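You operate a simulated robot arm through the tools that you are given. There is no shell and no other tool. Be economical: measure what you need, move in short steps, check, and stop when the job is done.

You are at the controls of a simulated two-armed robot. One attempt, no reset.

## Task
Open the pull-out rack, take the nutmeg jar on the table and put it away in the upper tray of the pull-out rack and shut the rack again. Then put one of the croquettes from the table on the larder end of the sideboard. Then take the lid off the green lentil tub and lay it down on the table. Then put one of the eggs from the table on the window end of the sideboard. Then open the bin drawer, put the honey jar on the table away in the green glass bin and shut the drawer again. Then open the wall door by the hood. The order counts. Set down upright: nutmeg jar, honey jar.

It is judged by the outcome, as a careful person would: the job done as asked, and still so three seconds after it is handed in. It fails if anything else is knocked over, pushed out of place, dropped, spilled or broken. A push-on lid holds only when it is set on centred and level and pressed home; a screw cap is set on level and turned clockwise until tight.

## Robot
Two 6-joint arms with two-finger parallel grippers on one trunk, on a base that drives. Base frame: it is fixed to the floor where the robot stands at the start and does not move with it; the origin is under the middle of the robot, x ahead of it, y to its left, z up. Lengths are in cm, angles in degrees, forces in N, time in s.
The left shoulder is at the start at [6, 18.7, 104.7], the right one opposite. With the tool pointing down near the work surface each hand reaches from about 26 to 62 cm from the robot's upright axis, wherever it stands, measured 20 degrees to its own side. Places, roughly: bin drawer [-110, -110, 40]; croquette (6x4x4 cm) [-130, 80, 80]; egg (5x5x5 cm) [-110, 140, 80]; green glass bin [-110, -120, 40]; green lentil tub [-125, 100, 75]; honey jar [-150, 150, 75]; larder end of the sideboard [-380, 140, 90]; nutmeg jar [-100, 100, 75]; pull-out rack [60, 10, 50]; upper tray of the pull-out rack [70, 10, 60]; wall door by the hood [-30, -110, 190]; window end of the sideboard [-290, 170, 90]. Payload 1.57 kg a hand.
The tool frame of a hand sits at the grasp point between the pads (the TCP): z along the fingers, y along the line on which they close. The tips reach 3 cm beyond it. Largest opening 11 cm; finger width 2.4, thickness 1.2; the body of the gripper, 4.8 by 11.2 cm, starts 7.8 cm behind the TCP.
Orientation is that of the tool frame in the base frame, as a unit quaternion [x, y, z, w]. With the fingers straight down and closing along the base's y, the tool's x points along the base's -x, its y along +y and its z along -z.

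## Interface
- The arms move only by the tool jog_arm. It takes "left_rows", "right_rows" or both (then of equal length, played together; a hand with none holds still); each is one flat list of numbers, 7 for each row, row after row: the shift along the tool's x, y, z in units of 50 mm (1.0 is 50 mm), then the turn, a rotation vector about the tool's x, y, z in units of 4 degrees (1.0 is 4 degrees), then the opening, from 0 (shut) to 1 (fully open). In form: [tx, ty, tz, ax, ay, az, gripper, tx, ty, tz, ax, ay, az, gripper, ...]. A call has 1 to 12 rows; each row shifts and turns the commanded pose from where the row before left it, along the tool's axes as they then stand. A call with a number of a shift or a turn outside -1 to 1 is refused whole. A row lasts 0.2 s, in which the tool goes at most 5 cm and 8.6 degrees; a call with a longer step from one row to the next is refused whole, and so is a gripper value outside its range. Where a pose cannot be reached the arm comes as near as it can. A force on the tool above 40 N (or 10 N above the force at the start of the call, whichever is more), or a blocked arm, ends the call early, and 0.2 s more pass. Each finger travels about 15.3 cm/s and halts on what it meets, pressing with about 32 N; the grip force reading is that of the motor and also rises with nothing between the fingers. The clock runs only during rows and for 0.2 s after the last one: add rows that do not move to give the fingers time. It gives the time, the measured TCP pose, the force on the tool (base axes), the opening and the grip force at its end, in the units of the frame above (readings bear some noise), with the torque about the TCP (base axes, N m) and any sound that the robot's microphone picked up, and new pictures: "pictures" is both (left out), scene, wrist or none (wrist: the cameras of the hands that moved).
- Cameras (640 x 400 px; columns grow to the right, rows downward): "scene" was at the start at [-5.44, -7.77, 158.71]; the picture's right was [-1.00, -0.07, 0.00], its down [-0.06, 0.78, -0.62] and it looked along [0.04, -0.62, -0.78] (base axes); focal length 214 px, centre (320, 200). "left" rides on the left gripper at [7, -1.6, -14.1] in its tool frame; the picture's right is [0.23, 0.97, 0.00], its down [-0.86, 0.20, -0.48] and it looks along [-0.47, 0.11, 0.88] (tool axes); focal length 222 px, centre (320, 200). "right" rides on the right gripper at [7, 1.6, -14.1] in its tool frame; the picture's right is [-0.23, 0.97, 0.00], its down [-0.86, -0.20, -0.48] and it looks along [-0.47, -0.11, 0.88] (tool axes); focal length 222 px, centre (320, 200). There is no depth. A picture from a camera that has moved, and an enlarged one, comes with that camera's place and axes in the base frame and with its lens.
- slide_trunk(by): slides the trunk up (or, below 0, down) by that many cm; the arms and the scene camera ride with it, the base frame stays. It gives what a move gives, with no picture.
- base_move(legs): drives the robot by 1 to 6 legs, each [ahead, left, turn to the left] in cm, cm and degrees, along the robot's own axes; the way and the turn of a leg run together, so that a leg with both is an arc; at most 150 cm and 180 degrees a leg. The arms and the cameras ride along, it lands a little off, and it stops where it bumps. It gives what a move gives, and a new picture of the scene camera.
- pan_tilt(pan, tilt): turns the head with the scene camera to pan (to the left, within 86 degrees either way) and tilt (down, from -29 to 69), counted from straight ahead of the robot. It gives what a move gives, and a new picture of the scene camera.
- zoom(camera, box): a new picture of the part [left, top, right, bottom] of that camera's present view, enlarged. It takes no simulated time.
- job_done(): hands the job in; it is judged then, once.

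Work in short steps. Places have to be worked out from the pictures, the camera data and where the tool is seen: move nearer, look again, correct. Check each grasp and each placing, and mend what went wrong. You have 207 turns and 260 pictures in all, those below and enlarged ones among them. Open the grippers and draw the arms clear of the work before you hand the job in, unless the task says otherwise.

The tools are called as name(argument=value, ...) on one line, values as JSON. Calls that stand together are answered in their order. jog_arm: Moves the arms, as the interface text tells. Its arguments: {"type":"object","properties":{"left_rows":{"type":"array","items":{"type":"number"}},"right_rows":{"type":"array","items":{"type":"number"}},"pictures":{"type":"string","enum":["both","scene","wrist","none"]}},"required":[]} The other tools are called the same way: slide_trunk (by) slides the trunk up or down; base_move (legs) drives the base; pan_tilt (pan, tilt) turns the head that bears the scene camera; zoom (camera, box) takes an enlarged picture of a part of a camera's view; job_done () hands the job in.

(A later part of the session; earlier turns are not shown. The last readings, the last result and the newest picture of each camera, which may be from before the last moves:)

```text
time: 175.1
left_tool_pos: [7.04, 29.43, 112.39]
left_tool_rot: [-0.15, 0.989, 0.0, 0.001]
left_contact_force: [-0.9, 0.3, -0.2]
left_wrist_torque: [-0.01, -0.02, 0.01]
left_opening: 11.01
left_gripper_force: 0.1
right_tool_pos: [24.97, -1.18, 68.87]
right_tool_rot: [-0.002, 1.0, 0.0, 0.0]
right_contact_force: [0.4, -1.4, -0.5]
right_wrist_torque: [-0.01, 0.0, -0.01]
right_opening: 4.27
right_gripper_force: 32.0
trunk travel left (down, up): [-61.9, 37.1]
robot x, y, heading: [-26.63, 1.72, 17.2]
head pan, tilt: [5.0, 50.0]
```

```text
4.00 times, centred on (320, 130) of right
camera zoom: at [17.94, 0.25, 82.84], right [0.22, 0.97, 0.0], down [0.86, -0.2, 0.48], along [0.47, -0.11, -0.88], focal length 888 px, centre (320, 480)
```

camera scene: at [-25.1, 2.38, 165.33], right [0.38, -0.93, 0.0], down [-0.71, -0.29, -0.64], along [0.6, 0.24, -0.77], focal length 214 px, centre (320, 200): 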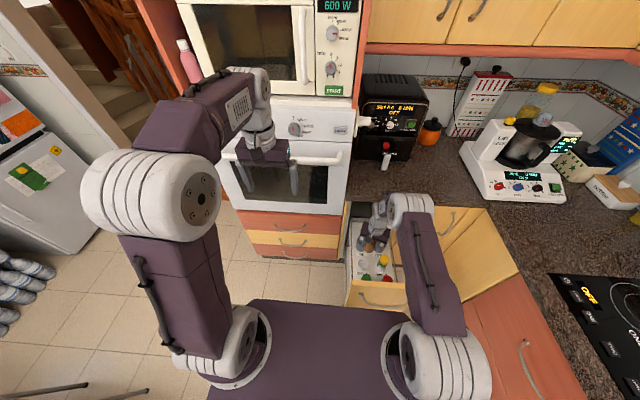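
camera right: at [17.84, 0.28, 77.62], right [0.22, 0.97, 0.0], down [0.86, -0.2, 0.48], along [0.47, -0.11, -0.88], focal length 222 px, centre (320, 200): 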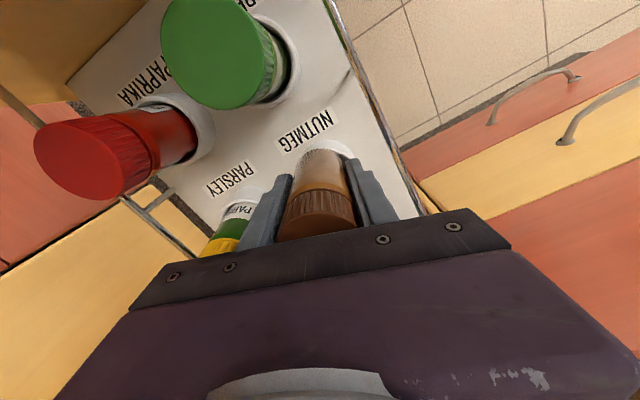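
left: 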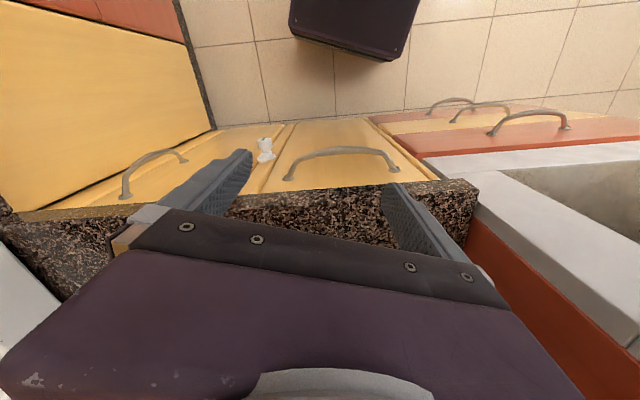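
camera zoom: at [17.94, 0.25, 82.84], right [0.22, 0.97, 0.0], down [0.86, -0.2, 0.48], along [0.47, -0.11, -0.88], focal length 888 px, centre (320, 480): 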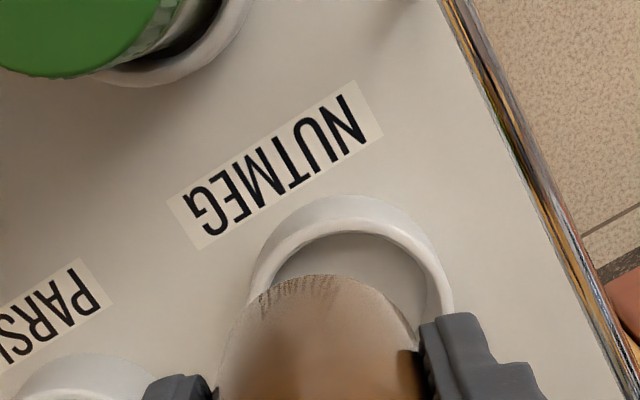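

Estimates hold: target (26.3, -0.8). I correct and descend to just above the rim.

jog_arm(right_rows=[-0.27, 0.08, 0, 0, 0, 0, 0, 0, 0, 0.6, 0, 0, 0, 0, 0, 0, 0.55, 0, 0, 0, 0, 0, 0, 0, 0, 0, 0, 0], pictures="wrist")

zoom(camera="right", box=[240, 100, 400, 200])

```text
time: 176.1
left_tool_pos: [6.81, 29.47, 112.5]
left_tool_rot: [-0.148, 0.989, -0.001, 0.002]
left_contact_force: [0.7, 0.3, -0.1]
left_wrist_torque: [-0.02, 0.0, -0.03]
left_opening: 11.0
left_gripper_force: 0.1
right_tool_pos: [26.4, -0.92, 63.46]
right_tool_rot: [-0.003, 1.0, 0.001, 0.003]
right_contact_force: [2.5, -3.7, 21.9]
right_wrist_torque: [-0.54, -0.39, -0.01]
right_opening: 4.31
right_gripper_force: 32.3
trunk travel left (down, up): [-61.9, 37.1]
robot x, y, heading: [-26.37, 1.49, 17.1]
head pan, tilt: [5.0, 50.0]
camera right: at [19.24, 0.61, 77.27], right [0.22, 0.97, 0.0], down [0.85, -0.2, 0.48], along [0.47, -0.11, -0.88], focal length 222 px, centre (320, 200)
```

right: 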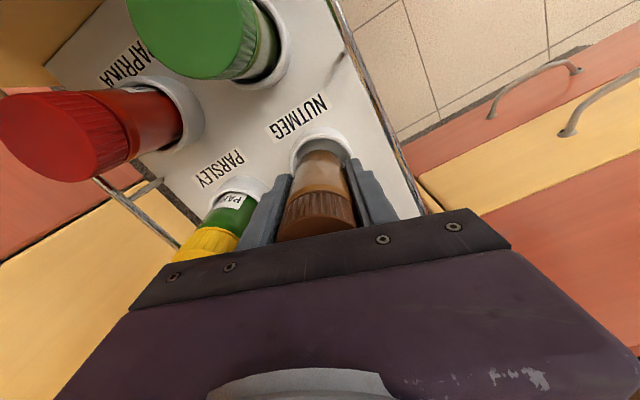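

```text
4.00 times, centred on (320, 150) of right
camera zoom: at [19.24, 0.61, 77.27], right [0.22, 0.97, 0.0], down [0.85, -0.2, 0.48], along [0.47, -0.11, -0.88], focal length 888 px, centre (320, 400)
```

zoom: 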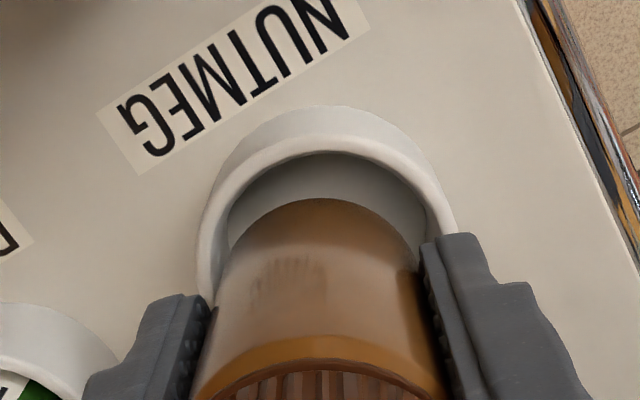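

The jar bottom is resting on the far rim: about 0.6 cm too far ahead. I lift slightly, shift back 0.65 and lower gently.

jog_arm(right_rows=[0, 0, -0.25, 0, 0, 0, 0, 0.13, 0.02, 0, 0, 0, 0, 0, 0, 0, 0.1, 0, 0, 0, 0, 0, 0, 0.12, 0, 0, 0, 0, 0, 0, 0.1, 0, 0, 0, 0, 0, 0, 0.1, 0, 0, 0, 0], pictures="wrist")

zoom(camera="right", box=[240, 100, 400, 200])

```text
time: 177.5
left_tool_pos: [7.05, 29.51, 112.35]
left_tool_rot: [-0.149, 0.989, 0.0, 0.0]
left_contact_force: [-0.7, 0.1, 0.2]
left_wrist_torque: [-0.01, 0.0, -0.02]
left_opening: 11.01
left_gripper_force: 0.1
right_tool_pos: [25.69, -0.71, 62.37]
right_tool_rot: [-0.003, 1.0, 0.0, -0.001]
right_contact_force: [-0.5, -0.2, -0.4]
right_wrist_torque: [-0.05, 0.0, -0.02]
right_opening: 4.27
right_gripper_force: 32.8
trunk travel left (down, up): [-61.9, 37.1]
robot x, y, heading: [-26.49, 1.27, 16.9]
head pan, tilt: [5.0, 50.0]
camera right: at [18.68, 0.75, 76.23], right [0.22, 0.97, 0.0], down [0.86, -0.2, 0.48], along [0.47, -0.11, -0.88], focal length 222 px, centre (320, 200)
```

right: 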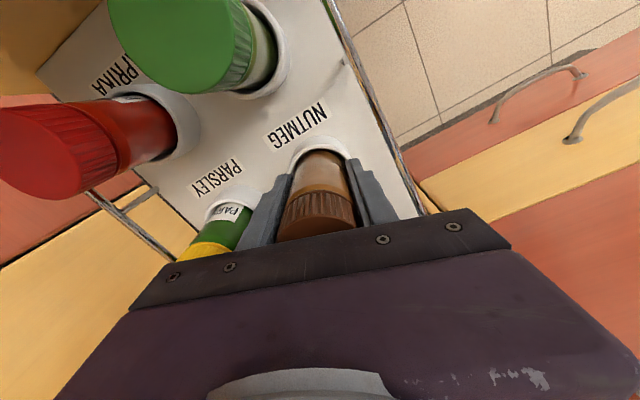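

```text
4.00 times, centred on (320, 150) of right
camera zoom: at [18.68, 0.75, 76.23], right [0.22, 0.97, 0.0], down [0.86, -0.2, 0.48], along [0.47, -0.11, -0.88], focal length 888 px, centre (320, 400)
```

zoom: 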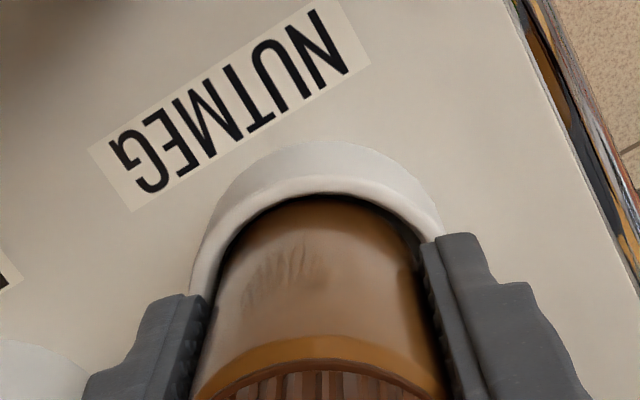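

The jar is inside the ring. I lower gently until something touches.

jog_arm(right_rows=[0, 0, 0.08, 0, 0, 0, 0, 0, 0, 0.08, 0, 0, 0, 0, 0, 0, 0, 0, 0, 0, 0], pictures="none")

zoom(camera="right", box=[240, 100, 400, 200])

```text
time: 178.3
left_tool_pos: [6.79, 29.51, 112.5]
left_tool_rot: [-0.149, 0.989, -0.001, 0.001]
left_contact_force: [-0.5, -0.2, 0.5]
left_wrist_torque: [0.02, 0.02, -0.01]
left_opening: 10.98
left_gripper_force: 0.1
right_tool_pos: [26.22, -0.55, 62.03]
right_tool_rot: [-0.003, 1.0, 0.002, 0.007]
right_contact_force: [0.8, 3.3, 30.6]
right_wrist_torque: [-0.74, 0.37, -0.16]
right_opening: 4.27
right_gripper_force: 32.1
trunk travel left (down, up): [-61.9, 37.1]
robot x, y, heading: [-26.54, 1.36, 17.4]
head pan, tilt: [5.0, 50.0]
stopped in row 3 (right hand): the force on the tool passed its limit (the readings are from after the stop); the commanded pose is now the measured one
```

```text
4.00 times, centred on (320, 150) of right
camera zoom: at [18.99, 0.88, 75.91], right [0.22, 0.97, 0.01], down [0.85, -0.2, 0.49], along [0.48, -0.1, -0.87], focal length 888 px, centre (320, 400)
```

zoom: 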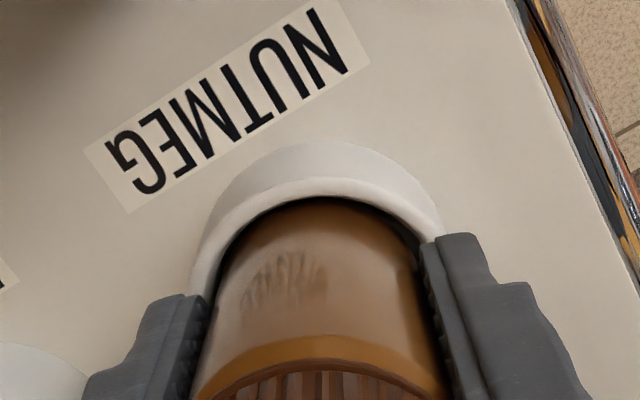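

Fingertips met the rim. I relieve by 0.5 cm and release with a small opening so it settles in the ring.

jog_arm(right_rows=[0.1, 0.02, -0.1, 0, 0, 0, 0, 0, 0, 0, -0.18, 0, 0, 0, 0, 0, 0, 0, 0, 0, 0.42, 0, 0, 0, 0, 0, 0, 0.5, 0, 0, 0, 0, 0, 0, 0.5, 0, 0, 0, 0, 0, 0, 0.5], pictures="wrist")

zoom(camera="right", box=[220, 100, 420, 225])

```text
time: 179.7
left_tool_pos: [6.95, 29.46, 112.32]
left_tool_rot: [-0.148, 0.989, 0.0, 0.001]
left_contact_force: [-0.4, 0.2, 0.4]
left_wrist_torque: [0.01, -0.03, -0.02]
left_opening: 10.99
left_gripper_force: 0.2
right_tool_pos: [25.53, -0.6, 62.18]
right_tool_rot: [-0.002, 1.0, 0.007, 0.002]
right_contact_force: [-0.5, -0.5, -0.3]
right_wrist_torque: [0.03, -0.02, -0.01]
right_opening: 5.5
right_gripper_force: 0.0
trunk travel left (down, up): [-61.9, 37.1]
robot x, y, heading: [-26.69, 1.34, 17.2]
head pan, tilt: [5.0, 50.0]
camera right: at [18.39, 0.66, 76.14], right [0.22, 0.97, 0.02], down [0.85, -0.2, 0.48], along [0.47, -0.09, -0.88], focal length 222 px, centre (320, 200)
```

right: 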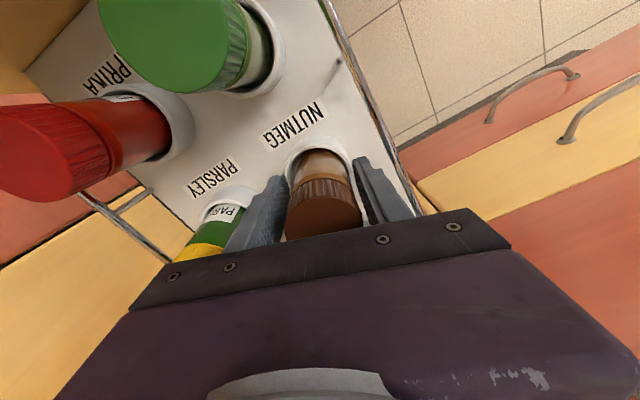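

```text
3.20 times, centred on (320, 162) of right
camera zoom: at [18.39, 0.66, 76.14], right [0.22, 0.97, 0.02], down [0.85, -0.2, 0.48], along [0.47, -0.09, -0.88], focal length 711 px, centre (320, 320)
```

zoom: 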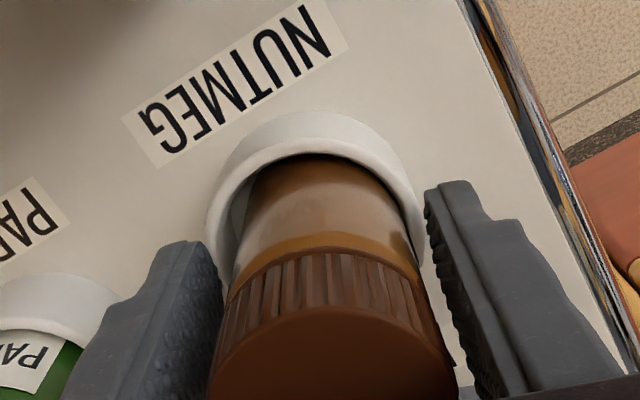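

The jar has settled in the NUTMEG ring. I lift the hand straight up and back the base off to be in front of the panel.

jog_arm(right_rows=[0, 0, -0.4, 0, 0, 0, 0.5, 0, 0, -0.7, 0, 0, 0, 0.5, 0, 0, -0.9, 0, 0, 0, 0.5, 0, 0, -0.9, 0, 0, 0, 0.5, 0, 0, -0.9, 0, 0, 0, 0.5, 0, 0, -0.9, 0, 0, 0, 0.5, 0, 0, -0.9, 0, 0, 0, 0.5, 0, 0, -0.9, 0, 0, 0, 0.2], pictures="wrist")

base_move(legs=[[-37, 0, 0]])

```text
time: 181.5
left_tool_pos: [6.99, 29.49, 112.44]
left_tool_rot: [-0.148, 0.989, 0.0, 0.002]
left_contact_force: [-0.3, -0.3, 0.3]
left_wrist_torque: [-0.01, -0.04, 0.0]
left_opening: 10.99
left_gripper_force: 0.1
right_tool_pos: [25.33, -1.1, 94.66]
right_tool_rot: [-0.003, 1.0, 0.007, 0.003]
right_contact_force: [0.3, 0.6, 1.5]
right_wrist_torque: [0.0, -0.02, -0.03]
right_opening: 2.19
right_gripper_force: 0.0
trunk travel left (down, up): [-61.9, 37.1]
robot x, y, heading: [-26.53, 1.42, 17.2]
head pan, tilt: [5.0, 50.0]
camera right: at [18.14, 0.23, 108.77], right [0.22, 0.97, 0.01], down [0.85, -0.2, 0.48], along [0.47, -0.09, -0.88], focal length 222 px, centre (320, 200)
```

right: 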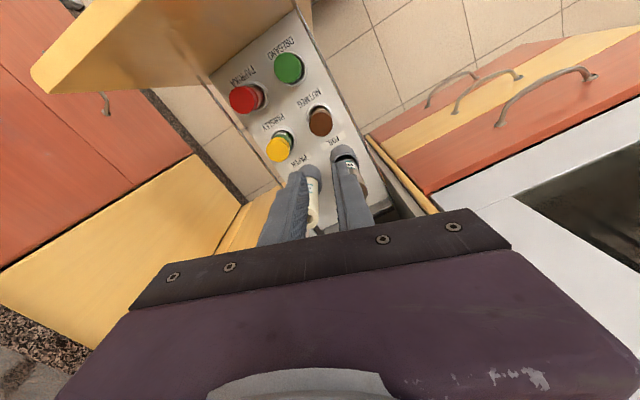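

```text
time: 183.8
left_tool_pos: [-28.29, 18.58, 112.42]
left_tool_rot: [-0.146, 0.989, 0.0, 0.001]
left_contact_force: [0.5, -0.4, 0.0]
left_wrist_torque: [-0.02, 0.0, 0.01]
left_opening: 10.95
left_gripper_force: 0.1
right_tool_pos: [-10.09, -12.04, 94.64]
right_tool_rot: [0.0, 1.0, 0.007, 0.003]
right_contact_force: [0.2, 0.5, 0.9]
right_wrist_torque: [0.01, 0.03, -0.01]
right_opening: 2.2
right_gripper_force: 0.0
trunk travel left (down, up): [-61.9, 37.1]
robot x, y, heading: [-62.51, -9.41, 16.8]
head pan, tilt: [5.0, 50.0]
camera scene: at [-60.51, -8.44, 153.33], right [0.37, -0.93, 0.0], down [-0.71, -0.28, -0.64], along [0.6, 0.24, -0.77], focal length 214 px, centre (320, 200)
```

scene: 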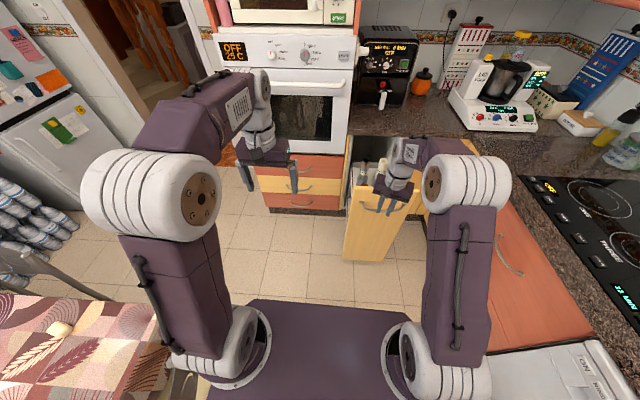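

Now I align the right hand with the panel, close it, and tilt it forward to push with the fingertips below the handle.

jog_arm(right_rows=[0, -0.4, 0.3, 0, 0, -1, 0, 0, -0.4, 0.3, 0, 0, -1, 0, 0, 0, 0.3, 0, 0, -1, 0, 0, 0, 0.3, 0, 0, -1, 0, 0, 0, 0, 0, -1, 0, 0, 0, 0, 0, 0, -1, 0, 0, 0, 0, 0, 0, -1, 0, 0, 0, 0, 0, 0, -1, 0, 0, 0, 0, 0, 0, -1, 0, 0, 0, 0, 0, 0, -1, 0, 0, 0, 0, 0, 0, -1, 0, 0, 0, 0, 0, 0, -1, 0, 0], pictures="none")

jog_arm(right_rows=[0, 0, 0, 0, -1, 0, 0, 0, 0, 0, 0, -1, 0, 0, 0, 0, 0, 0, -1, 0, 0], pictures="scene")

```text
time: 186.4
left_tool_pos: [-28.38, 18.53, 112.44]
left_tool_rot: [-0.146, 0.989, 0.0, 0.0]
left_contact_force: [0.0, -1.2, -0.4]
left_wrist_torque: [-0.01, 0.0, 0.0]
left_opening: 11.02
left_gripper_force: 0.2
right_tool_pos: [-9.7, -16.76, 88.49]
right_tool_rot: [-0.13, 0.966, 0.016, 0.222]
right_contact_force: [0.9, 0.1, 0.4]
right_wrist_torque: [-0.01, 0.01, 0.03]
right_opening: 0.0
right_gripper_force: 21.2
right hand out of reach, approached as far as the arm can: row 10, 11, 12
trunk travel left (down, up): [-61.9, 37.1]
robot x, y, heading: [-62.03, -9.36, 16.8]
head pan, tilt: [5.0, 50.0]
```

```text
time: 187.2
left_tool_pos: [-28.27, 18.57, 112.3]
left_tool_rot: [-0.146, 0.989, 0.0, 0.001]
left_contact_force: [0.0, -0.3, 0.5]
left_wrist_torque: [0.02, 0.02, 0.05]
left_opening: 11.01
left_gripper_force: 0.1
right_tool_pos: [-9.85, -16.81, 88.53]
right_tool_rot: [-0.128, 0.932, 0.041, 0.337]
right_contact_force: [-0.8, 0.4, 0.6]
right_wrist_torque: [-0.01, 0.0, -0.01]
right_opening: 0.0
right_gripper_force: 21.2
trunk travel left (down, up): [-61.9, 37.1]
robot x, y, heading: [-62.42, -9.22, 16.9]
head pan, tilt: [5.0, 50.0]
camera scene: at [-60.52, -8.46, 153.33], right [0.37, -0.93, 0.0], down [-0.71, -0.28, -0.64], along [0.6, 0.24, -0.77], focal length 214 px, centre (320, 200)
```

scene: 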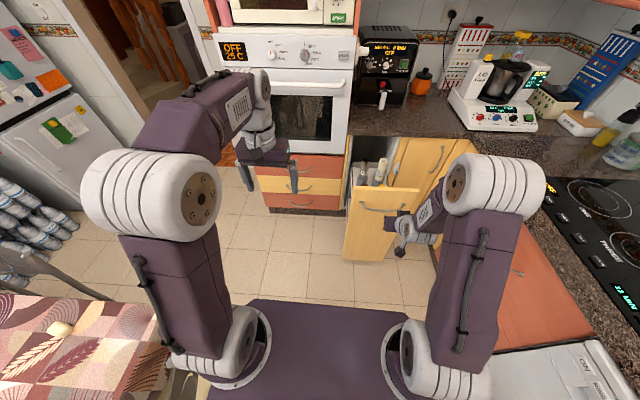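

Aligned with the panel's middle. I draw the left hand back, lower the trunk, and drive forward to shut the rack.

jog_arm(left_rows=[0.8, 0, 0, 0, 0, 0, 1, 0.8, 0, 0, 0, 0, 0, 1, 0.5, 0, 0, 0, 0, 0, 1], pictures="none")

slide_trunk(by=-21)

base_move(legs=[[12, 0, 0]])

```text
time: 188.1
left_tool_pos: [-38.33, 15.36, 112.37]
left_tool_rot: [-0.147, 0.989, 0.0, 0.0]
left_contact_force: [-0.2, -0.4, -0.4]
left_wrist_torque: [0.0, -0.02, -0.01]
left_opening: 11.02
left_gripper_force: 0.0
right_tool_pos: [-9.7, -16.89, 88.58]
right_tool_rot: [-0.128, 0.932, 0.04, 0.337]
right_contact_force: [0.9, -0.7, -0.5]
right_wrist_torque: [-0.02, 0.0, -0.04]
right_opening: 0.03
right_gripper_force: 21.3
trunk travel left (down, up): [-61.9, 37.1]
robot x, y, heading: [-62.07, -9.14, 16.9]
head pan, tilt: [5.0, 50.0]
```

```text
time: 190.3
left_tool_pos: [-38.23, 15.56, 91.45]
left_tool_rot: [-0.146, 0.989, 0.0, 0.0]
left_contact_force: [-1.0, 0.9, -0.2]
left_wrist_torque: [0.0, 0.02, 0.03]
left_opening: 11.01
left_gripper_force: 0.1
right_tool_pos: [-9.84, -16.81, 67.5]
right_tool_rot: [-0.127, 0.932, 0.04, 0.336]
right_contact_force: [-0.8, 0.8, 0.3]
right_wrist_torque: [-0.04, -0.02, 0.0]
right_opening: 0.02
right_gripper_force: 21.2
trunk travel left (down, up): [-40.9, 58.1]
robot x, y, heading: [-62.18, -9.23, 17.0]
head pan, tilt: [5.0, 50.0]
```

```text
time: 191.5
left_tool_pos: [-26.65, 18.96, 91.4]
left_tool_rot: [-0.147, 0.989, -0.001, 0.0]
left_contact_force: [0.2, 0.1, -0.5]
left_wrist_torque: [-0.03, 0.05, 0.0]
left_opening: 10.99
left_gripper_force: 0.1
right_tool_pos: [1.79, -13.36, 67.4]
right_tool_rot: [-0.128, 0.932, 0.041, 0.336]
right_contact_force: [0.2, 0.9, -0.5]
right_wrist_torque: [0.0, 0.01, 0.03]
right_opening: 0.0
right_gripper_force: 21.2
trunk travel left (down, up): [-40.9, 58.1]
robot x, y, heading: [-50.51, -5.73, 16.8]
head pan, tilt: [5.0, 50.0]
camera scene: at [-48.9, -4.93, 132.32], right [0.37, -0.93, 0.0], down [-0.71, -0.28, -0.64], along [0.6, 0.24, -0.77], focal length 214 px, centre (320, 200)
```

scene: 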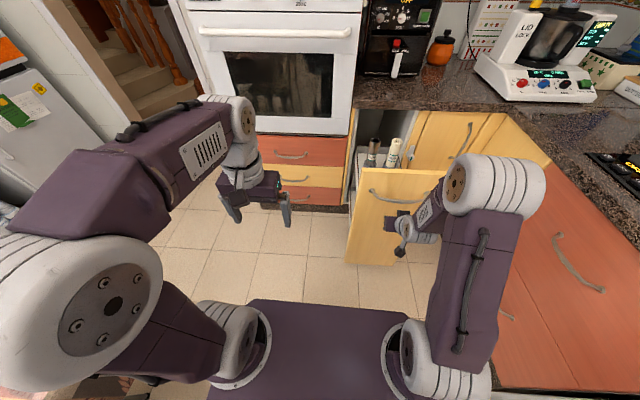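

Close to contact. I keep driving ahead in short legs.

base_move(legs=[[10, 0, 0], [10, 0, 0], [10, 0, 0]])

```text
time: 194.2
left_tool_pos: [2.11, 27.67, 91.4]
left_tool_rot: [-0.146, 0.989, 0.001, 0.0]
left_contact_force: [0.0, 0.0, 0.2]
left_wrist_torque: [-0.03, 0.02, 0.0]
left_opening: 11.01
left_gripper_force: 0.0
right_tool_pos: [30.65, -4.65, 67.51]
right_tool_rot: [-0.128, 0.932, 0.04, 0.336]
right_contact_force: [0.2, -0.1, -0.2]
right_wrist_torque: [0.0, 0.04, -0.01]
right_opening: 0.0
right_gripper_force: 20.8
trunk travel left (down, up): [-40.9, 58.1]
robot x, y, heading: [-21.87, 2.97, 17.1]
head pan, tilt: [5.0, 50.0]
camera scene: at [-20.08, 3.78, 132.32], right [0.37, -0.93, 0.0], down [-0.71, -0.29, -0.64], along [0.6, 0.24, -0.77], focal length 214 px, centre (320, 200)
```

scene: 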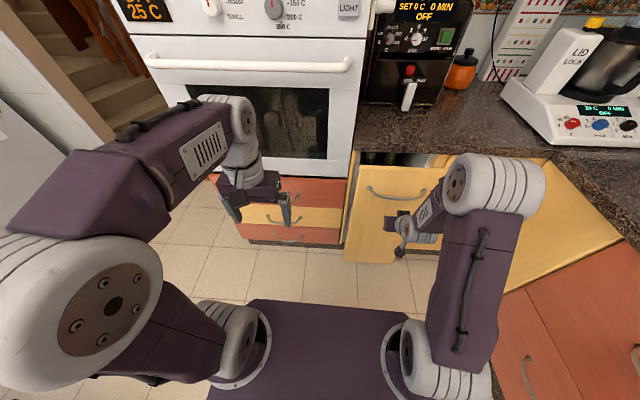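

Sliding well. About 15 cm remain.

base_move(legs=[[8, 0, 0], [4, 0, 0]])

zoom(camera="scene", box=[330, 130, 490, 280])

```text
time: 195.7
left_tool_pos: [13.71, 31.21, 91.22]
left_tool_rot: [-0.145, 0.989, 0.0, -0.001]
left_contact_force: [0.2, 0.3, -0.7]
left_wrist_torque: [-0.03, 0.07, 0.02]
left_opening: 11.03
left_gripper_force: 0.0
right_tool_pos: [42.15, -1.11, 67.44]
right_tool_rot: [-0.128, 0.932, 0.04, 0.335]
right_contact_force: [0.6, 0.3, -0.8]
right_wrist_torque: [-0.02, -0.02, -0.02]
right_opening: 0.0
right_gripper_force: 21.4
trunk travel left (down, up): [-40.9, 58.1]
robot x, y, heading: [-10.22, 6.37, 16.9]
head pan, tilt: [5.0, 50.0]
camera scene: at [-8.46, 7.3, 132.32], right [0.37, -0.93, 0.0], down [-0.71, -0.29, -0.64], along [0.59, 0.24, -0.77], focal length 214 px, centre (320, 200)
```

scene: 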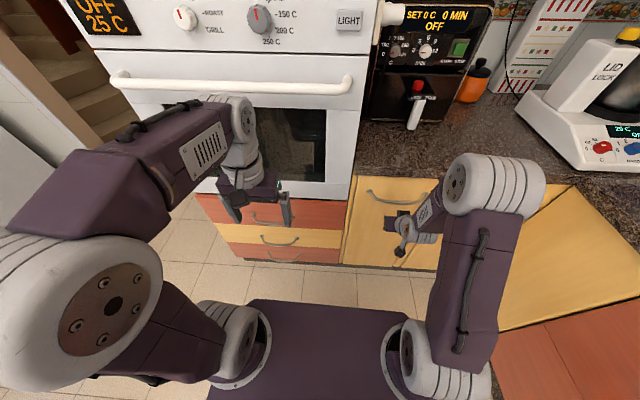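

```text
2.67 times, centred on (410, 205) of scene
camera zoom: at [-8.46, 7.3, 132.32], right [0.37, -0.93, 0.0], down [-0.71, -0.29, -0.64], along [0.59, 0.24, -0.77], focal length 572 px, centre (80, 187)
```

zoom: 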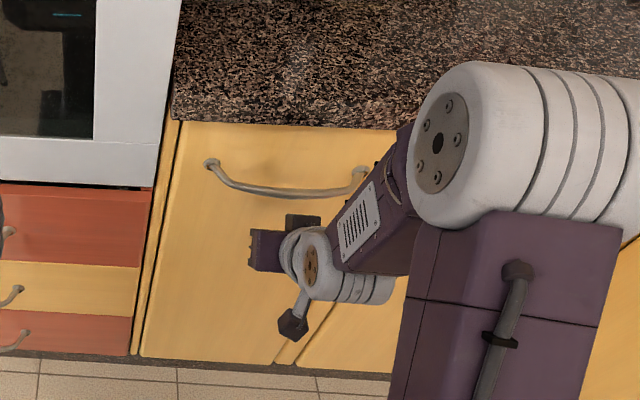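

Nearly flush. Push further until it stops.

base_move(legs=[[3, 0, 0], [3, 0, 0]])

zoom(camera="scene", box=[330, 130, 490, 280])

```text
time: 196.9
left_tool_pos: [17.15, 32.3, 91.28]
left_tool_rot: [-0.146, 0.989, 0.0, 0.001]
left_contact_force: [0.0, -0.2, 0.7]
left_wrist_torque: [0.0, 0.0, 0.04]
left_opening: 11.0
left_gripper_force: 0.1
right_tool_pos: [44.84, -0.16, 66.84]
right_tool_rot: [-0.13, 0.937, 0.039, 0.323]
right_contact_force: [-3.6, -1.2, 1.0]
right_wrist_torque: [-0.08, 0.05, -0.01]
right_opening: 0.0
right_gripper_force: 20.8
trunk travel left (down, up): [-40.9, 58.1]
robot x, y, heading: [-6.48, 7.75, 16.8]
head pan, tilt: [5.0, 50.0]
stopped in leg 2: the robot was blocked; the commanded pose is now the measured one
camera scene: at [-5.13, 8.34, 132.34], right [0.37, -0.93, 0.0], down [-0.71, -0.28, -0.64], along [0.6, 0.24, -0.77], focal length 214 px, centre (320, 200)
```

scene: 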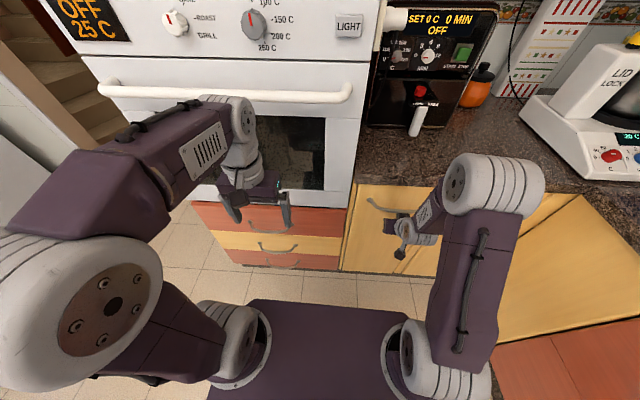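

```text
2.67 times, centred on (410, 205) of scene
camera zoom: at [-5.13, 8.34, 132.34], right [0.37, -0.93, 0.0], down [-0.71, -0.28, -0.64], along [0.6, 0.24, -0.77], focal length 572 px, centre (80, 187)
```

zoom: 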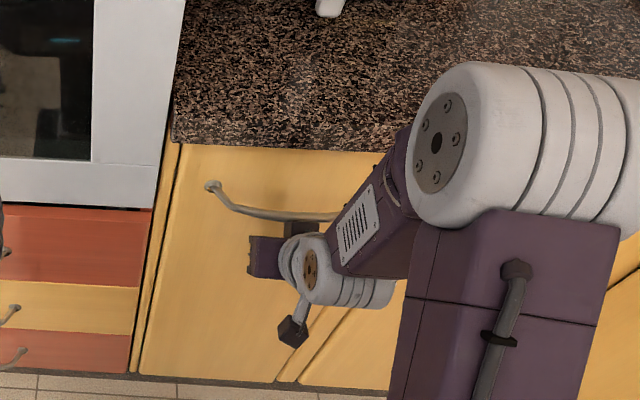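

Blocked: the rack should be shut. I back away and check it.

base_move(legs=[[-30, 0, 0]])

jog_arm(right_rows=[0, 0, 0, 0, 1, 0, 0.5, 0, 0, 0, 0, 1, 0, 1, 0, 0, 0, 0, 1, 0, 1, 0, 0, 0, 0, 1, 0, 1, 0, 0, 0, 0, 1, 0, 1, 0, 0, 0, 0, 1, 0, 1, 0, 0, 0, 0, 1, 0, 1, 0, 0, 0, 0, 1, 0, 1, 0, 0, 0, 0, 1, 0, 1, 0, 0, 0, 0, 0.5, 0, 1], pictures="none")

zoom(camera="scene", box=[290, 110, 490, 270])

```text
time: 199.0
left_tool_pos: [-11.55, 23.58, 91.38]
left_tool_rot: [-0.145, 0.989, 0.0, 0.001]
left_contact_force: [-0.6, 0.0, -0.4]
left_wrist_torque: [0.03, -0.05, 0.01]
left_opening: 11.0
left_gripper_force: 0.1
right_tool_pos: [16.22, -8.97, 66.84]
right_tool_rot: [-0.13, 0.936, 0.039, 0.324]
right_contact_force: [-0.6, -0.1, -0.9]
right_wrist_torque: [-0.02, -0.03, 0.01]
right_opening: 0.0
right_gripper_force: 21.1
trunk travel left (down, up): [-40.9, 58.1]
robot x, y, heading: [-35.21, -1.41, 16.8]
head pan, tilt: [5.0, 50.0]
camera scene: at [-33.83, -0.36, 132.33], right [0.37, -0.93, 0.0], down [-0.71, -0.28, -0.64], along [0.6, 0.24, -0.77], focal length 214 px, centre (320, 200)
```

scene: 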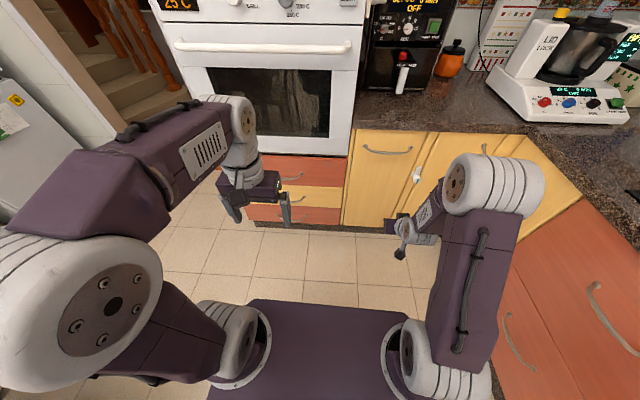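

```text
time: 201.2
left_tool_pos: [-11.4, 23.6, 91.4]
left_tool_rot: [-0.145, 0.989, 0.0, -0.001]
left_contact_force: [0.7, -0.4, -0.2]
left_wrist_torque: [0.01, 0.0, -0.02]
left_opening: 11.01
left_gripper_force: 0.2
right_tool_pos: [16.3, -9.37, 66.8]
right_tool_rot: [-0.136, 0.991, -0.006, 0.001]
right_contact_force: [-0.6, 0.0, -0.7]
right_wrist_torque: [-0.04, 0.0, 0.01]
right_opening: 10.99
right_gripper_force: 0.1
right hand out of reach, approached as far as the arm can: row 4
trunk travel left (down, up): [-40.9, 58.1]
robot x, y, heading: [-35.25, -1.03, 16.9]
head pan, tilt: [5.0, 50.0]
```

```text
2.50 times, centred on (390, 190) of scene
camera zoom: at [-33.73, -0.33, 132.33], right [0.37, -0.93, 0.0], down [-0.71, -0.28, -0.64], along [0.6, 0.24, -0.77], focal length 536 px, centre (145, 225)
```

zoom: 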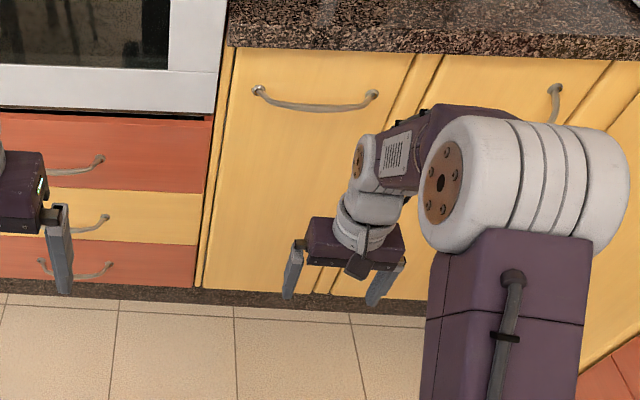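

The rack is shut. Next the croquette: I raise the trunk, turn to face the table's near right corner and approach so the left hand can reach the nearest croquette.

slide_trunk(by=32)

base_move(legs=[[0, 0, 90], [27, -8, 0]])

zoom(camera="left", box=[0, 0, 640, 400])

```text
time: 204.3
left_tool_pos: [-11.55, 23.49, 123.37]
left_tool_rot: [-0.144, 0.99, 0.0, 0.0]
left_contact_force: [0.8, 0.2, -0.1]
left_wrist_torque: [0.01, 0.01, 0.03]
left_opening: 10.99
left_gripper_force: 0.0
right_tool_pos: [16.34, -9.36, 98.83]
right_tool_rot: [-0.135, 0.991, -0.006, 0.001]
right_contact_force: [-0.1, -0.7, 0.3]
right_wrist_torque: [0.03, -0.01, 0.02]
right_opening: 11.0
right_gripper_force: 0.0
trunk travel left (down, up): [-72.9, 26.1]
robot x, y, heading: [-34.81, -1.39, 16.8]
head pan, tilt: [5.0, 50.0]
```

```text
time: 210.1
left_tool_pos: [-60.52, 50.31, 123.33]
left_tool_rot: [0.805, -0.593, -0.001, -0.001]
left_contact_force: [0.4, -0.2, 0.1]
left_wrist_torque: [-0.02, -0.01, -0.02]
left_opening: 10.97
left_gripper_force: 0.1
right_tool_pos: [-27.87, 78.36, 98.87]
right_tool_rot: [0.798, -0.602, 0.002, -0.005]
right_contact_force: [-0.7, -0.2, 0.3]
right_wrist_torque: [0.01, 0.01, 0.02]
right_opening: 11.0
right_gripper_force: 0.0
trunk travel left (down, up): [-72.9, 26.1]
robot x, y, heading: [-35.65, 26.79, 107.1]
head pan, tilt: [5.0, 50.0]
camera scene: at [-36.66, 27.96, 164.33], right [0.93, 0.38, 0.0], down [0.29, -0.71, -0.64], along [-0.24, 0.6, -0.77], focal length 214 px, centre (320, 200)
```

scene: 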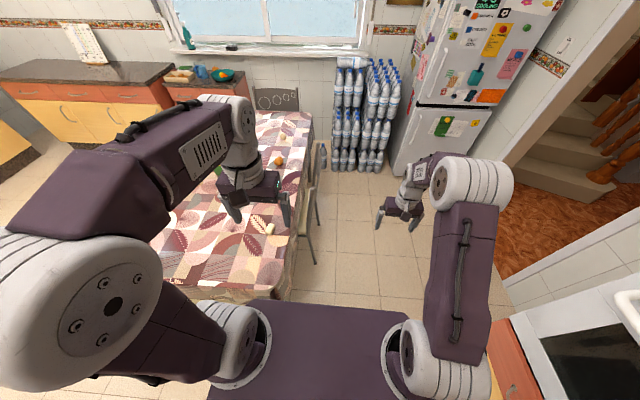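

```text
1.00 times, centred on (320, 200) of left
camera zoom: at [-57.01, 44.06, 137.59], right [-0.86, -0.5, 0.0], down [-0.44, 0.76, 0.48], along [-0.24, 0.41, -0.88], focal length 222 px, centre (320, 200)
```

zoom: 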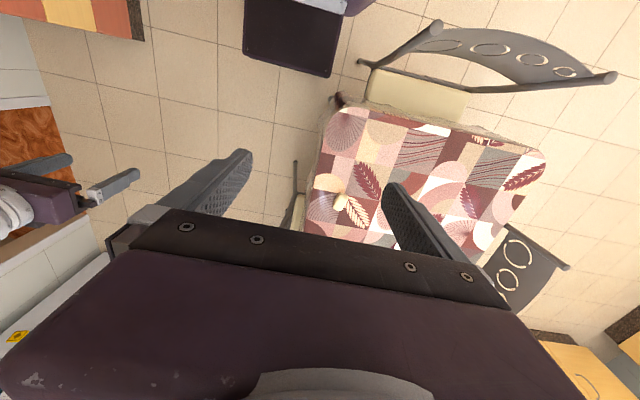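

Croquette at (-79, 69.4). I go 4 cm nearer and move the left hand above it.

base_move(legs=[[4, 0, 0]])

jog_arm(left_rows=[-0.65, 0.4, 0.3, 0, 0, 0, 0.8, -0.65, 0.4, 0.3, 0, 0, 0, 0.8, -0.65, 0.4, 0.3, 0, 0, 0, 0.8, -0.65, 0.4, 0.6, 0, 0, 0, 0.65, -0.65, 0.4, 0.6, 0, 0, 0, 0.65, -0.65, 0.4, 0.6, 0, 0, 0, 0.65, 0, 0, 0.8, 0, 0, 0, 0.65, 0, 0, 0.8, 0, 0, 0, 0.65, 0, 0, 0, 0, 0, 0, 0.65], pictures="wrist")

```text
time: 211.0
left_tool_pos: [-61.56, 53.59, 123.42]
left_tool_rot: [0.805, -0.594, -0.003, -0.002]
left_contact_force: [0.2, -0.8, 0.3]
left_wrist_torque: [0.02, 0.01, 0.02]
left_opening: 11.0
left_gripper_force: 0.0
right_tool_pos: [-28.86, 81.95, 99.06]
right_tool_rot: [0.799, -0.602, 0.002, -0.007]
right_contact_force: [0.4, -0.7, 0.4]
right_wrist_torque: [0.05, 0.03, 0.01]
right_opening: 10.99
right_gripper_force: 0.0
trunk travel left (down, up): [-72.9, 26.1]
robot x, y, heading: [-36.71, 30.39, 107.3]
head pan, tilt: [5.0, 50.0]
camera scene: at [-37.62, 31.18, 164.34], right [0.93, 0.38, 0.0], down [0.29, -0.71, -0.65], along [-0.24, 0.6, -0.76], focal length 214 px, centre (320, 200)
```

scene: 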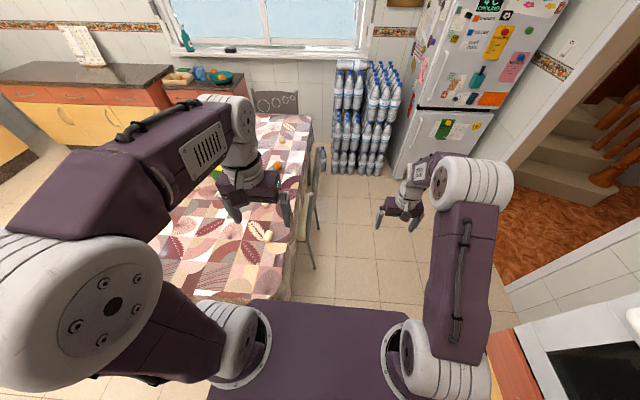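

```text
time: 213.0
left_tool_pos: [-78.89, 69.32, 101.87]
left_tool_rot: [0.805, -0.593, 0.0, 0.0]
left_contact_force: [-0.7, 0.8, -0.1]
left_wrist_torque: [0.01, 0.03, 0.0]
left_opening: 7.15
left_gripper_force: 0.1
right_tool_pos: [-28.84, 82.32, 98.83]
right_tool_rot: [0.799, -0.602, 0.004, -0.004]
right_contact_force: [0.3, -0.1, -0.4]
right_wrist_torque: [0.0, 0.0, -0.01]
right_opening: 11.02
right_gripper_force: 0.1
trunk travel left (down, up): [-72.9, 26.1]
robot x, y, heading: [-36.78, 30.43, 107.2]
head pan, tilt: [5.0, 50.0]
camera left: at [-75.41, 63.04, 116.14], right [-0.86, -0.5, 0.0], down [-0.44, 0.76, 0.48], along [-0.24, 0.41, -0.88], focal length 222 px, centre (320, 200)
```

left: 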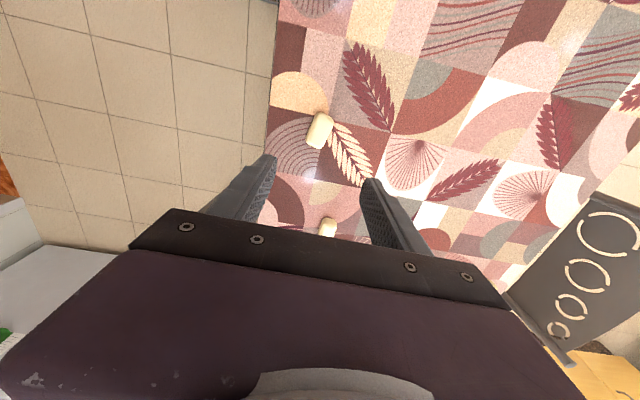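

Centred over the croquette. I descend and grip.

jog_arm(left_rows=[0, 0.04, 0.9, 0, 0, 0, 0.65, 0, 0, 0.9, 0, 0, 0, 0.65, 0, 0, 0.9, 0, 0, 0, 0.65, 0, 0, 0.9, 0, 0, 0, 0.65, 0, 0, 0.83, 0, 0, 0, 0.65, 0, 0, 0, 0, 0, 0, 0.65, 0, 0, 0, 0, 0, 0, 0.3, 0, 0, 0, 0, 0, 0, 0.25, 0, 0, 0, 0, 0, 0, 0.2], pictures="wrist")

```text
time: 215.0
left_tool_pos: [-79.05, 69.17, 79.65]
left_tool_rot: [0.805, -0.594, 0.0, 0.001]
left_contact_force: [0.4, -0.1, 0.0]
left_wrist_torque: [-0.02, -0.01, -0.01]
left_opening: 3.28
left_gripper_force: 31.9
right_tool_pos: [-28.84, 82.33, 98.86]
right_tool_rot: [0.798, -0.603, 0.003, -0.004]
right_contact_force: [-0.3, 0.3, 0.1]
right_wrist_torque: [0.0, 0.02, 0.02]
right_opening: 11.01
right_gripper_force: 0.0
trunk travel left (down, up): [-72.9, 26.1]
robot x, y, heading: [-36.51, 30.66, 107.5]
head pan, tilt: [5.0, 50.0]
camera left: at [-75.55, 63.02, 93.89], right [-0.86, -0.5, 0.0], down [-0.44, 0.76, 0.48], along [-0.24, 0.41, -0.88], focal length 222 px, centre (320, 200)
```

left: 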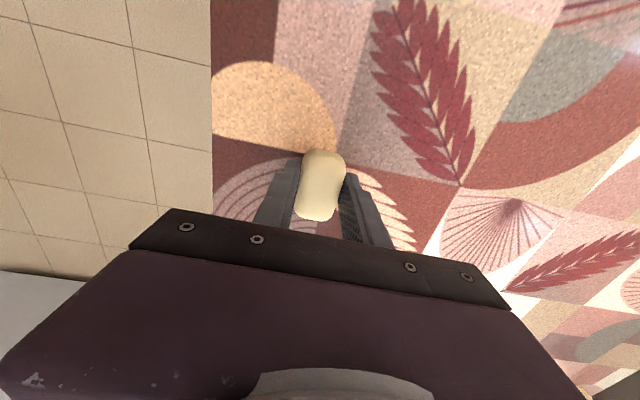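

Gripped (3.3 cm). I lift it high, then drive back and sideways toward the sideboard in moderate legs.

jog_arm(left_rows=[0, 0, -0.7, 0, 0, 0, 0, 0, 0, -0.9, 0, 0, 0, 0, 0, 0, -0.9, 0, 0, 0, 0, 0, 0, -0.9, 0, 0, 0, 0, 0, 0, -0.9, 0, 0, 0, 0, 0, 0, -0.9, 0, 0, 0, 0, 0.7, -0.3, -0.4, 0, 0, 0, 0, 0.7, -0.3, -0.4, 0, 0, 0, 0, 0.7, -0.3, 0, 0, 0, 0, 0], pictures="none")

base_move(legs=[[-22, 0, 0], [-22, 0, 0], [0, 44, 0], [0, 45, 0], [0, 45, 0]])

```text
time: 217.0
left_tool_pos: [-71.65, 60.19, 109.76]
left_tool_rot: [0.805, -0.594, 0.0, -0.001]
left_contact_force: [0.9, -0.7, -0.2]
left_wrist_torque: [0.03, 0.01, -0.02]
left_opening: 3.29
left_gripper_force: 32.0
right_tool_pos: [-28.88, 82.15, 98.86]
right_tool_rot: [0.799, -0.602, 0.003, -0.005]
right_contact_force: [0.4, 0.0, -0.9]
right_wrist_torque: [0.03, 0.0, -0.03]
right_opening: 10.99
right_gripper_force: 0.0
trunk travel left (down, up): [-72.9, 26.1]
robot x, y, heading: [-36.86, 30.62, 107.2]
head pan, tilt: [5.0, 50.0]
```

```text
time: 226.9
left_tool_pos: [-186.25, -19.92, 109.7]
left_tool_rot: [0.803, -0.596, 0.0, 0.0]
left_contact_force: [-0.1, 0.1, -0.1]
left_wrist_torque: [-0.05, -0.03, 0.02]
left_opening: 3.25
left_gripper_force: 32.6
right_tool_pos: [-143.32, 1.58, 98.78]
right_tool_rot: [0.797, -0.604, 0.004, -0.004]
right_contact_force: [-1.0, -0.9, 0.0]
right_wrist_torque: [0.0, -0.02, -0.02]
right_opening: 11.0
right_gripper_force: 0.1
trunk travel left (down, up): [-72.9, 26.1]
robot x, y, heading: [-151.36, -50.07, 106.9]
head pan, tilt: [5.0, 50.0]
camera scene: at [-152.48, -48.61, 164.33], right [0.93, 0.37, 0.0], down [0.29, -0.71, -0.64], along [-0.24, 0.6, -0.77], focal length 214 px, centre (320, 200)
```

scene: 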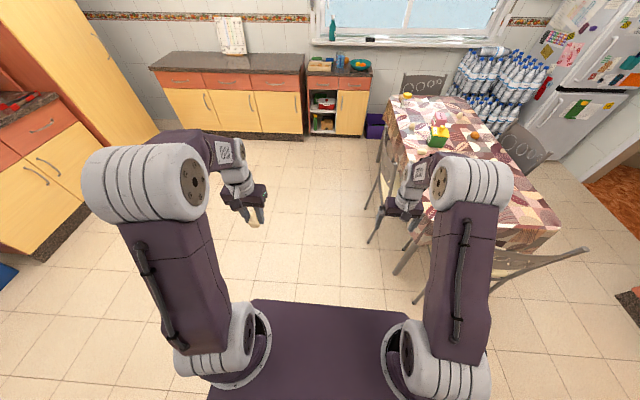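

Clear floor ahead. I drive diagonally toward the larder end of the sideboard.

base_move(legs=[[34, 28, 0], [35, 28, 0], [35, 28, 0], [35, 28, 0], [35, 28, 0]])

```text
time: 238.8
left_tool_pos: [-371.08, 105.7, 109.79]
left_tool_rot: [0.802, -0.597, -0.001, 0.0]
left_contact_force: [0.3, 0.6, -0.7]
left_wrist_torque: [0.03, 0.01, -0.04]
left_opening: 3.31
left_gripper_force: 31.8
right_tool_pos: [-328.12, 127.33, 98.89]
right_tool_rot: [0.796, -0.605, 0.003, -0.004]
right_contact_force: [0.0, 0.0, 0.7]
right_wrist_torque: [0.03, 0.02, -0.03]
right_opening: 10.99
right_gripper_force: 0.0
trunk travel left (down, up): [-72.9, 26.1]
robot x, y, heading: [-336.31, 75.65, 106.8]
head pan, tilt: [5.0, 50.0]
camera scene: at [-337.39, 76.87, 164.33], right [0.93, 0.37, 0.0], down [0.28, -0.71, -0.64], along [-0.24, 0.6, -0.77], focal length 214 px, centre (320, 200)
```

scene: 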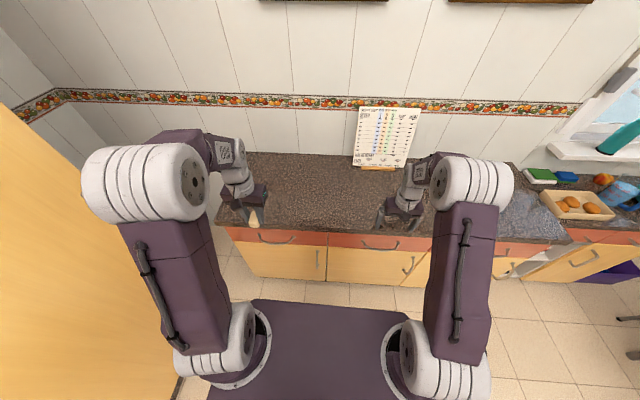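

At the sideboard. I go 14 cm nearer, and move the left hand over the larder end.

base_move(legs=[[14, 0, 0]])

jog_arm(left_rows=[-0.8, 0, 0, 0, 0, 0, 0, -0.8, 0, 0, 0, 0, 0, 0, -0.8, 0, 0, 0, 0, 0, 0, -0.8, 0, 0, 0, 0, 0, 0, 0, 0, 0.8, 0, 0, 0, 0, 0, 0, 0.8, 0, 0, 0, 0, 0, 0, 0, 0, 0, 0, 0], pictures="wrist")

```text
time: 240.1
left_tool_pos: [-375.02, 119.11, 109.71]
left_tool_rot: [0.802, -0.597, -0.001, 0.0]
left_contact_force: [-0.4, -0.5, 0.0]
left_wrist_torque: [0.0, 0.0, 0.01]
left_opening: 3.27
left_gripper_force: 31.7
right_tool_pos: [-332.05, 140.59, 98.93]
right_tool_rot: [0.795, -0.606, 0.003, -0.005]
right_contact_force: [0.6, -0.7, 0.3]
right_wrist_torque: [0.03, -0.01, 0.01]
right_opening: 11.02
right_gripper_force: 0.0
trunk travel left (down, up): [-72.9, 26.1]
robot x, y, heading: [-340.61, 88.91, 106.7]
head pan, tilt: [5.0, 50.0]
camera scene: at [-341.45, 90.16, 164.33], right [0.93, 0.37, 0.0], down [0.28, -0.71, -0.64], along [-0.24, 0.6, -0.77], focal length 214 px, centre (320, 200)
```

scene: 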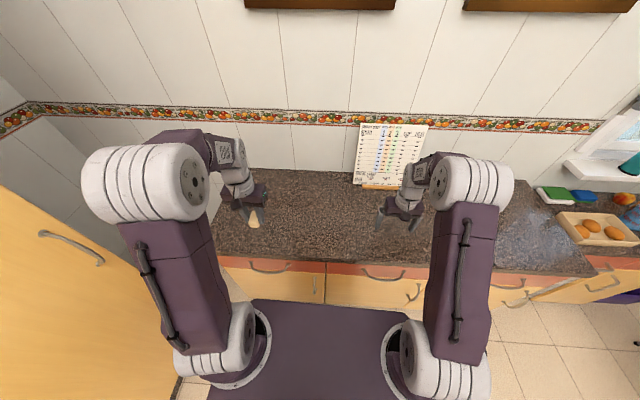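

```text
time: 241.7
left_tool_pos: [-379.84, 134.67, 101.7]
left_tool_rot: [0.802, -0.598, 0.001, 0.0]
left_contact_force: [-0.1, 0.2, 0.9]
left_wrist_torque: [-0.03, 0.03, 0.01]
left_opening: 3.29
left_gripper_force: 32.1
right_tool_pos: [-332.22, 140.64, 98.79]
right_tool_rot: [0.795, -0.606, 0.003, -0.004]
right_contact_force: [-0.1, 1.1, -0.1]
right_wrist_torque: [0.0, 0.02, -0.06]
right_opening: 11.02
right_gripper_force: 0.1
trunk travel left (down, up): [-72.9, 26.1]
robot x, y, heading: [-340.2, 88.6, 106.7]
head pan, tilt: [5.0, 50.0]
camera left: at [-376.32, 128.39, 115.91], right [-0.87, -0.5, 0.0], down [-0.44, 0.76, 0.48], along [-0.24, 0.42, -0.88], focal length 222 px, centre (320, 200)
```

left: 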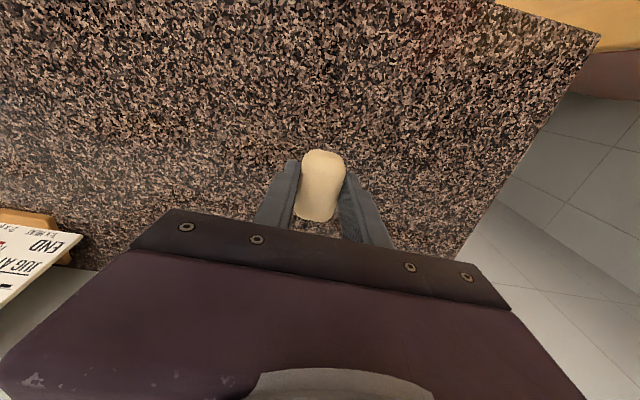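

Over a clear spot at the larder end. I lower in careful steps.

jog_arm(left_rows=[0, 0, 0.5, 0, 0, 0, 0, 0, 0, 0.5, 0, 0, 0, 0, 0, 0, 0.3, 0, 0, 0, 0, 0, 0, 0.1, 0, 0, 0, 0, 0, 0, 0.1, 0, 0, 0, 0], pictures="none")

zoom(camera="left", box=[220, 100, 420, 225])

```text
time: 242.9
left_tool_pos: [-379.76, 134.68, 94.2]
left_tool_rot: [0.802, -0.598, -0.001, 0.0]
left_contact_force: [-0.3, 0.3, 0.3]
left_wrist_torque: [0.02, -0.01, 0.0]
left_opening: 3.3
left_gripper_force: 31.4
right_tool_pos: [-332.17, 140.76, 98.89]
right_tool_rot: [0.795, -0.606, 0.004, -0.005]
right_contact_force: [0.1, 0.1, 0.2]
right_wrist_torque: [-0.01, -0.01, 0.03]
right_opening: 11.01
right_gripper_force: 0.1
trunk travel left (down, up): [-72.9, 26.1]
robot x, y, heading: [-340.51, 89.27, 106.4]
head pan, tilt: [5.0, 50.0]
```

```text
3.20 times, centred on (320, 162) of left
camera zoom: at [-376.23, 128.35, 108.47], right [-0.87, -0.5, 0.0], down [-0.44, 0.76, 0.48], along [-0.24, 0.42, -0.88], focal length 711 px, centre (320, 320)
```

zoom: 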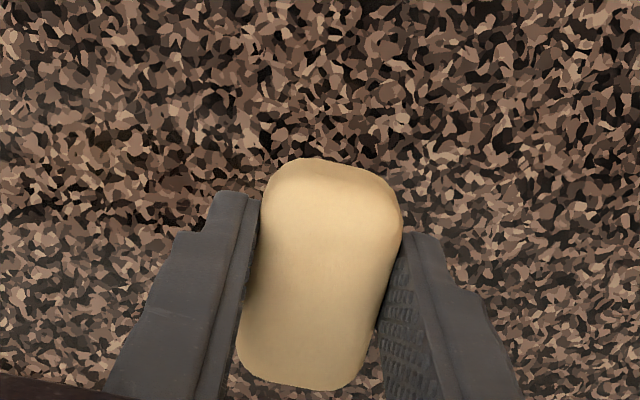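

Still above the surface; I continue in small steps until contact.

jog_arm(left_rows=[0, 0, 0.12, 0, 0, 0, 0, 0, 0, 0.12, 0, 0, 0, 0, 0, 0, 0.12, 0, 0, 0, 0, 0, 0, 0.12, 0, 0, 0, 0], pictures="none")

```text
time: 243.9
left_tool_pos: [-379.73, 134.62, 91.96]
left_tool_rot: [0.802, -0.598, 0.001, -0.001]
left_contact_force: [-0.8, -0.7, -0.6]
left_wrist_torque: [0.01, -0.01, 0.03]
left_opening: 3.25
left_gripper_force: 32.1
right_tool_pos: [-332.17, 140.65, 98.94]
right_tool_rot: [0.796, -0.606, 0.004, -0.004]
right_contact_force: [-0.6, -0.5, 0.3]
right_wrist_torque: [0.04, 0.01, -0.01]
right_opening: 11.01
right_gripper_force: 0.1
trunk travel left (down, up): [-72.9, 26.1]
robot x, y, heading: [-340.55, 88.87, 106.8]
head pan, tilt: [5.0, 50.0]
```

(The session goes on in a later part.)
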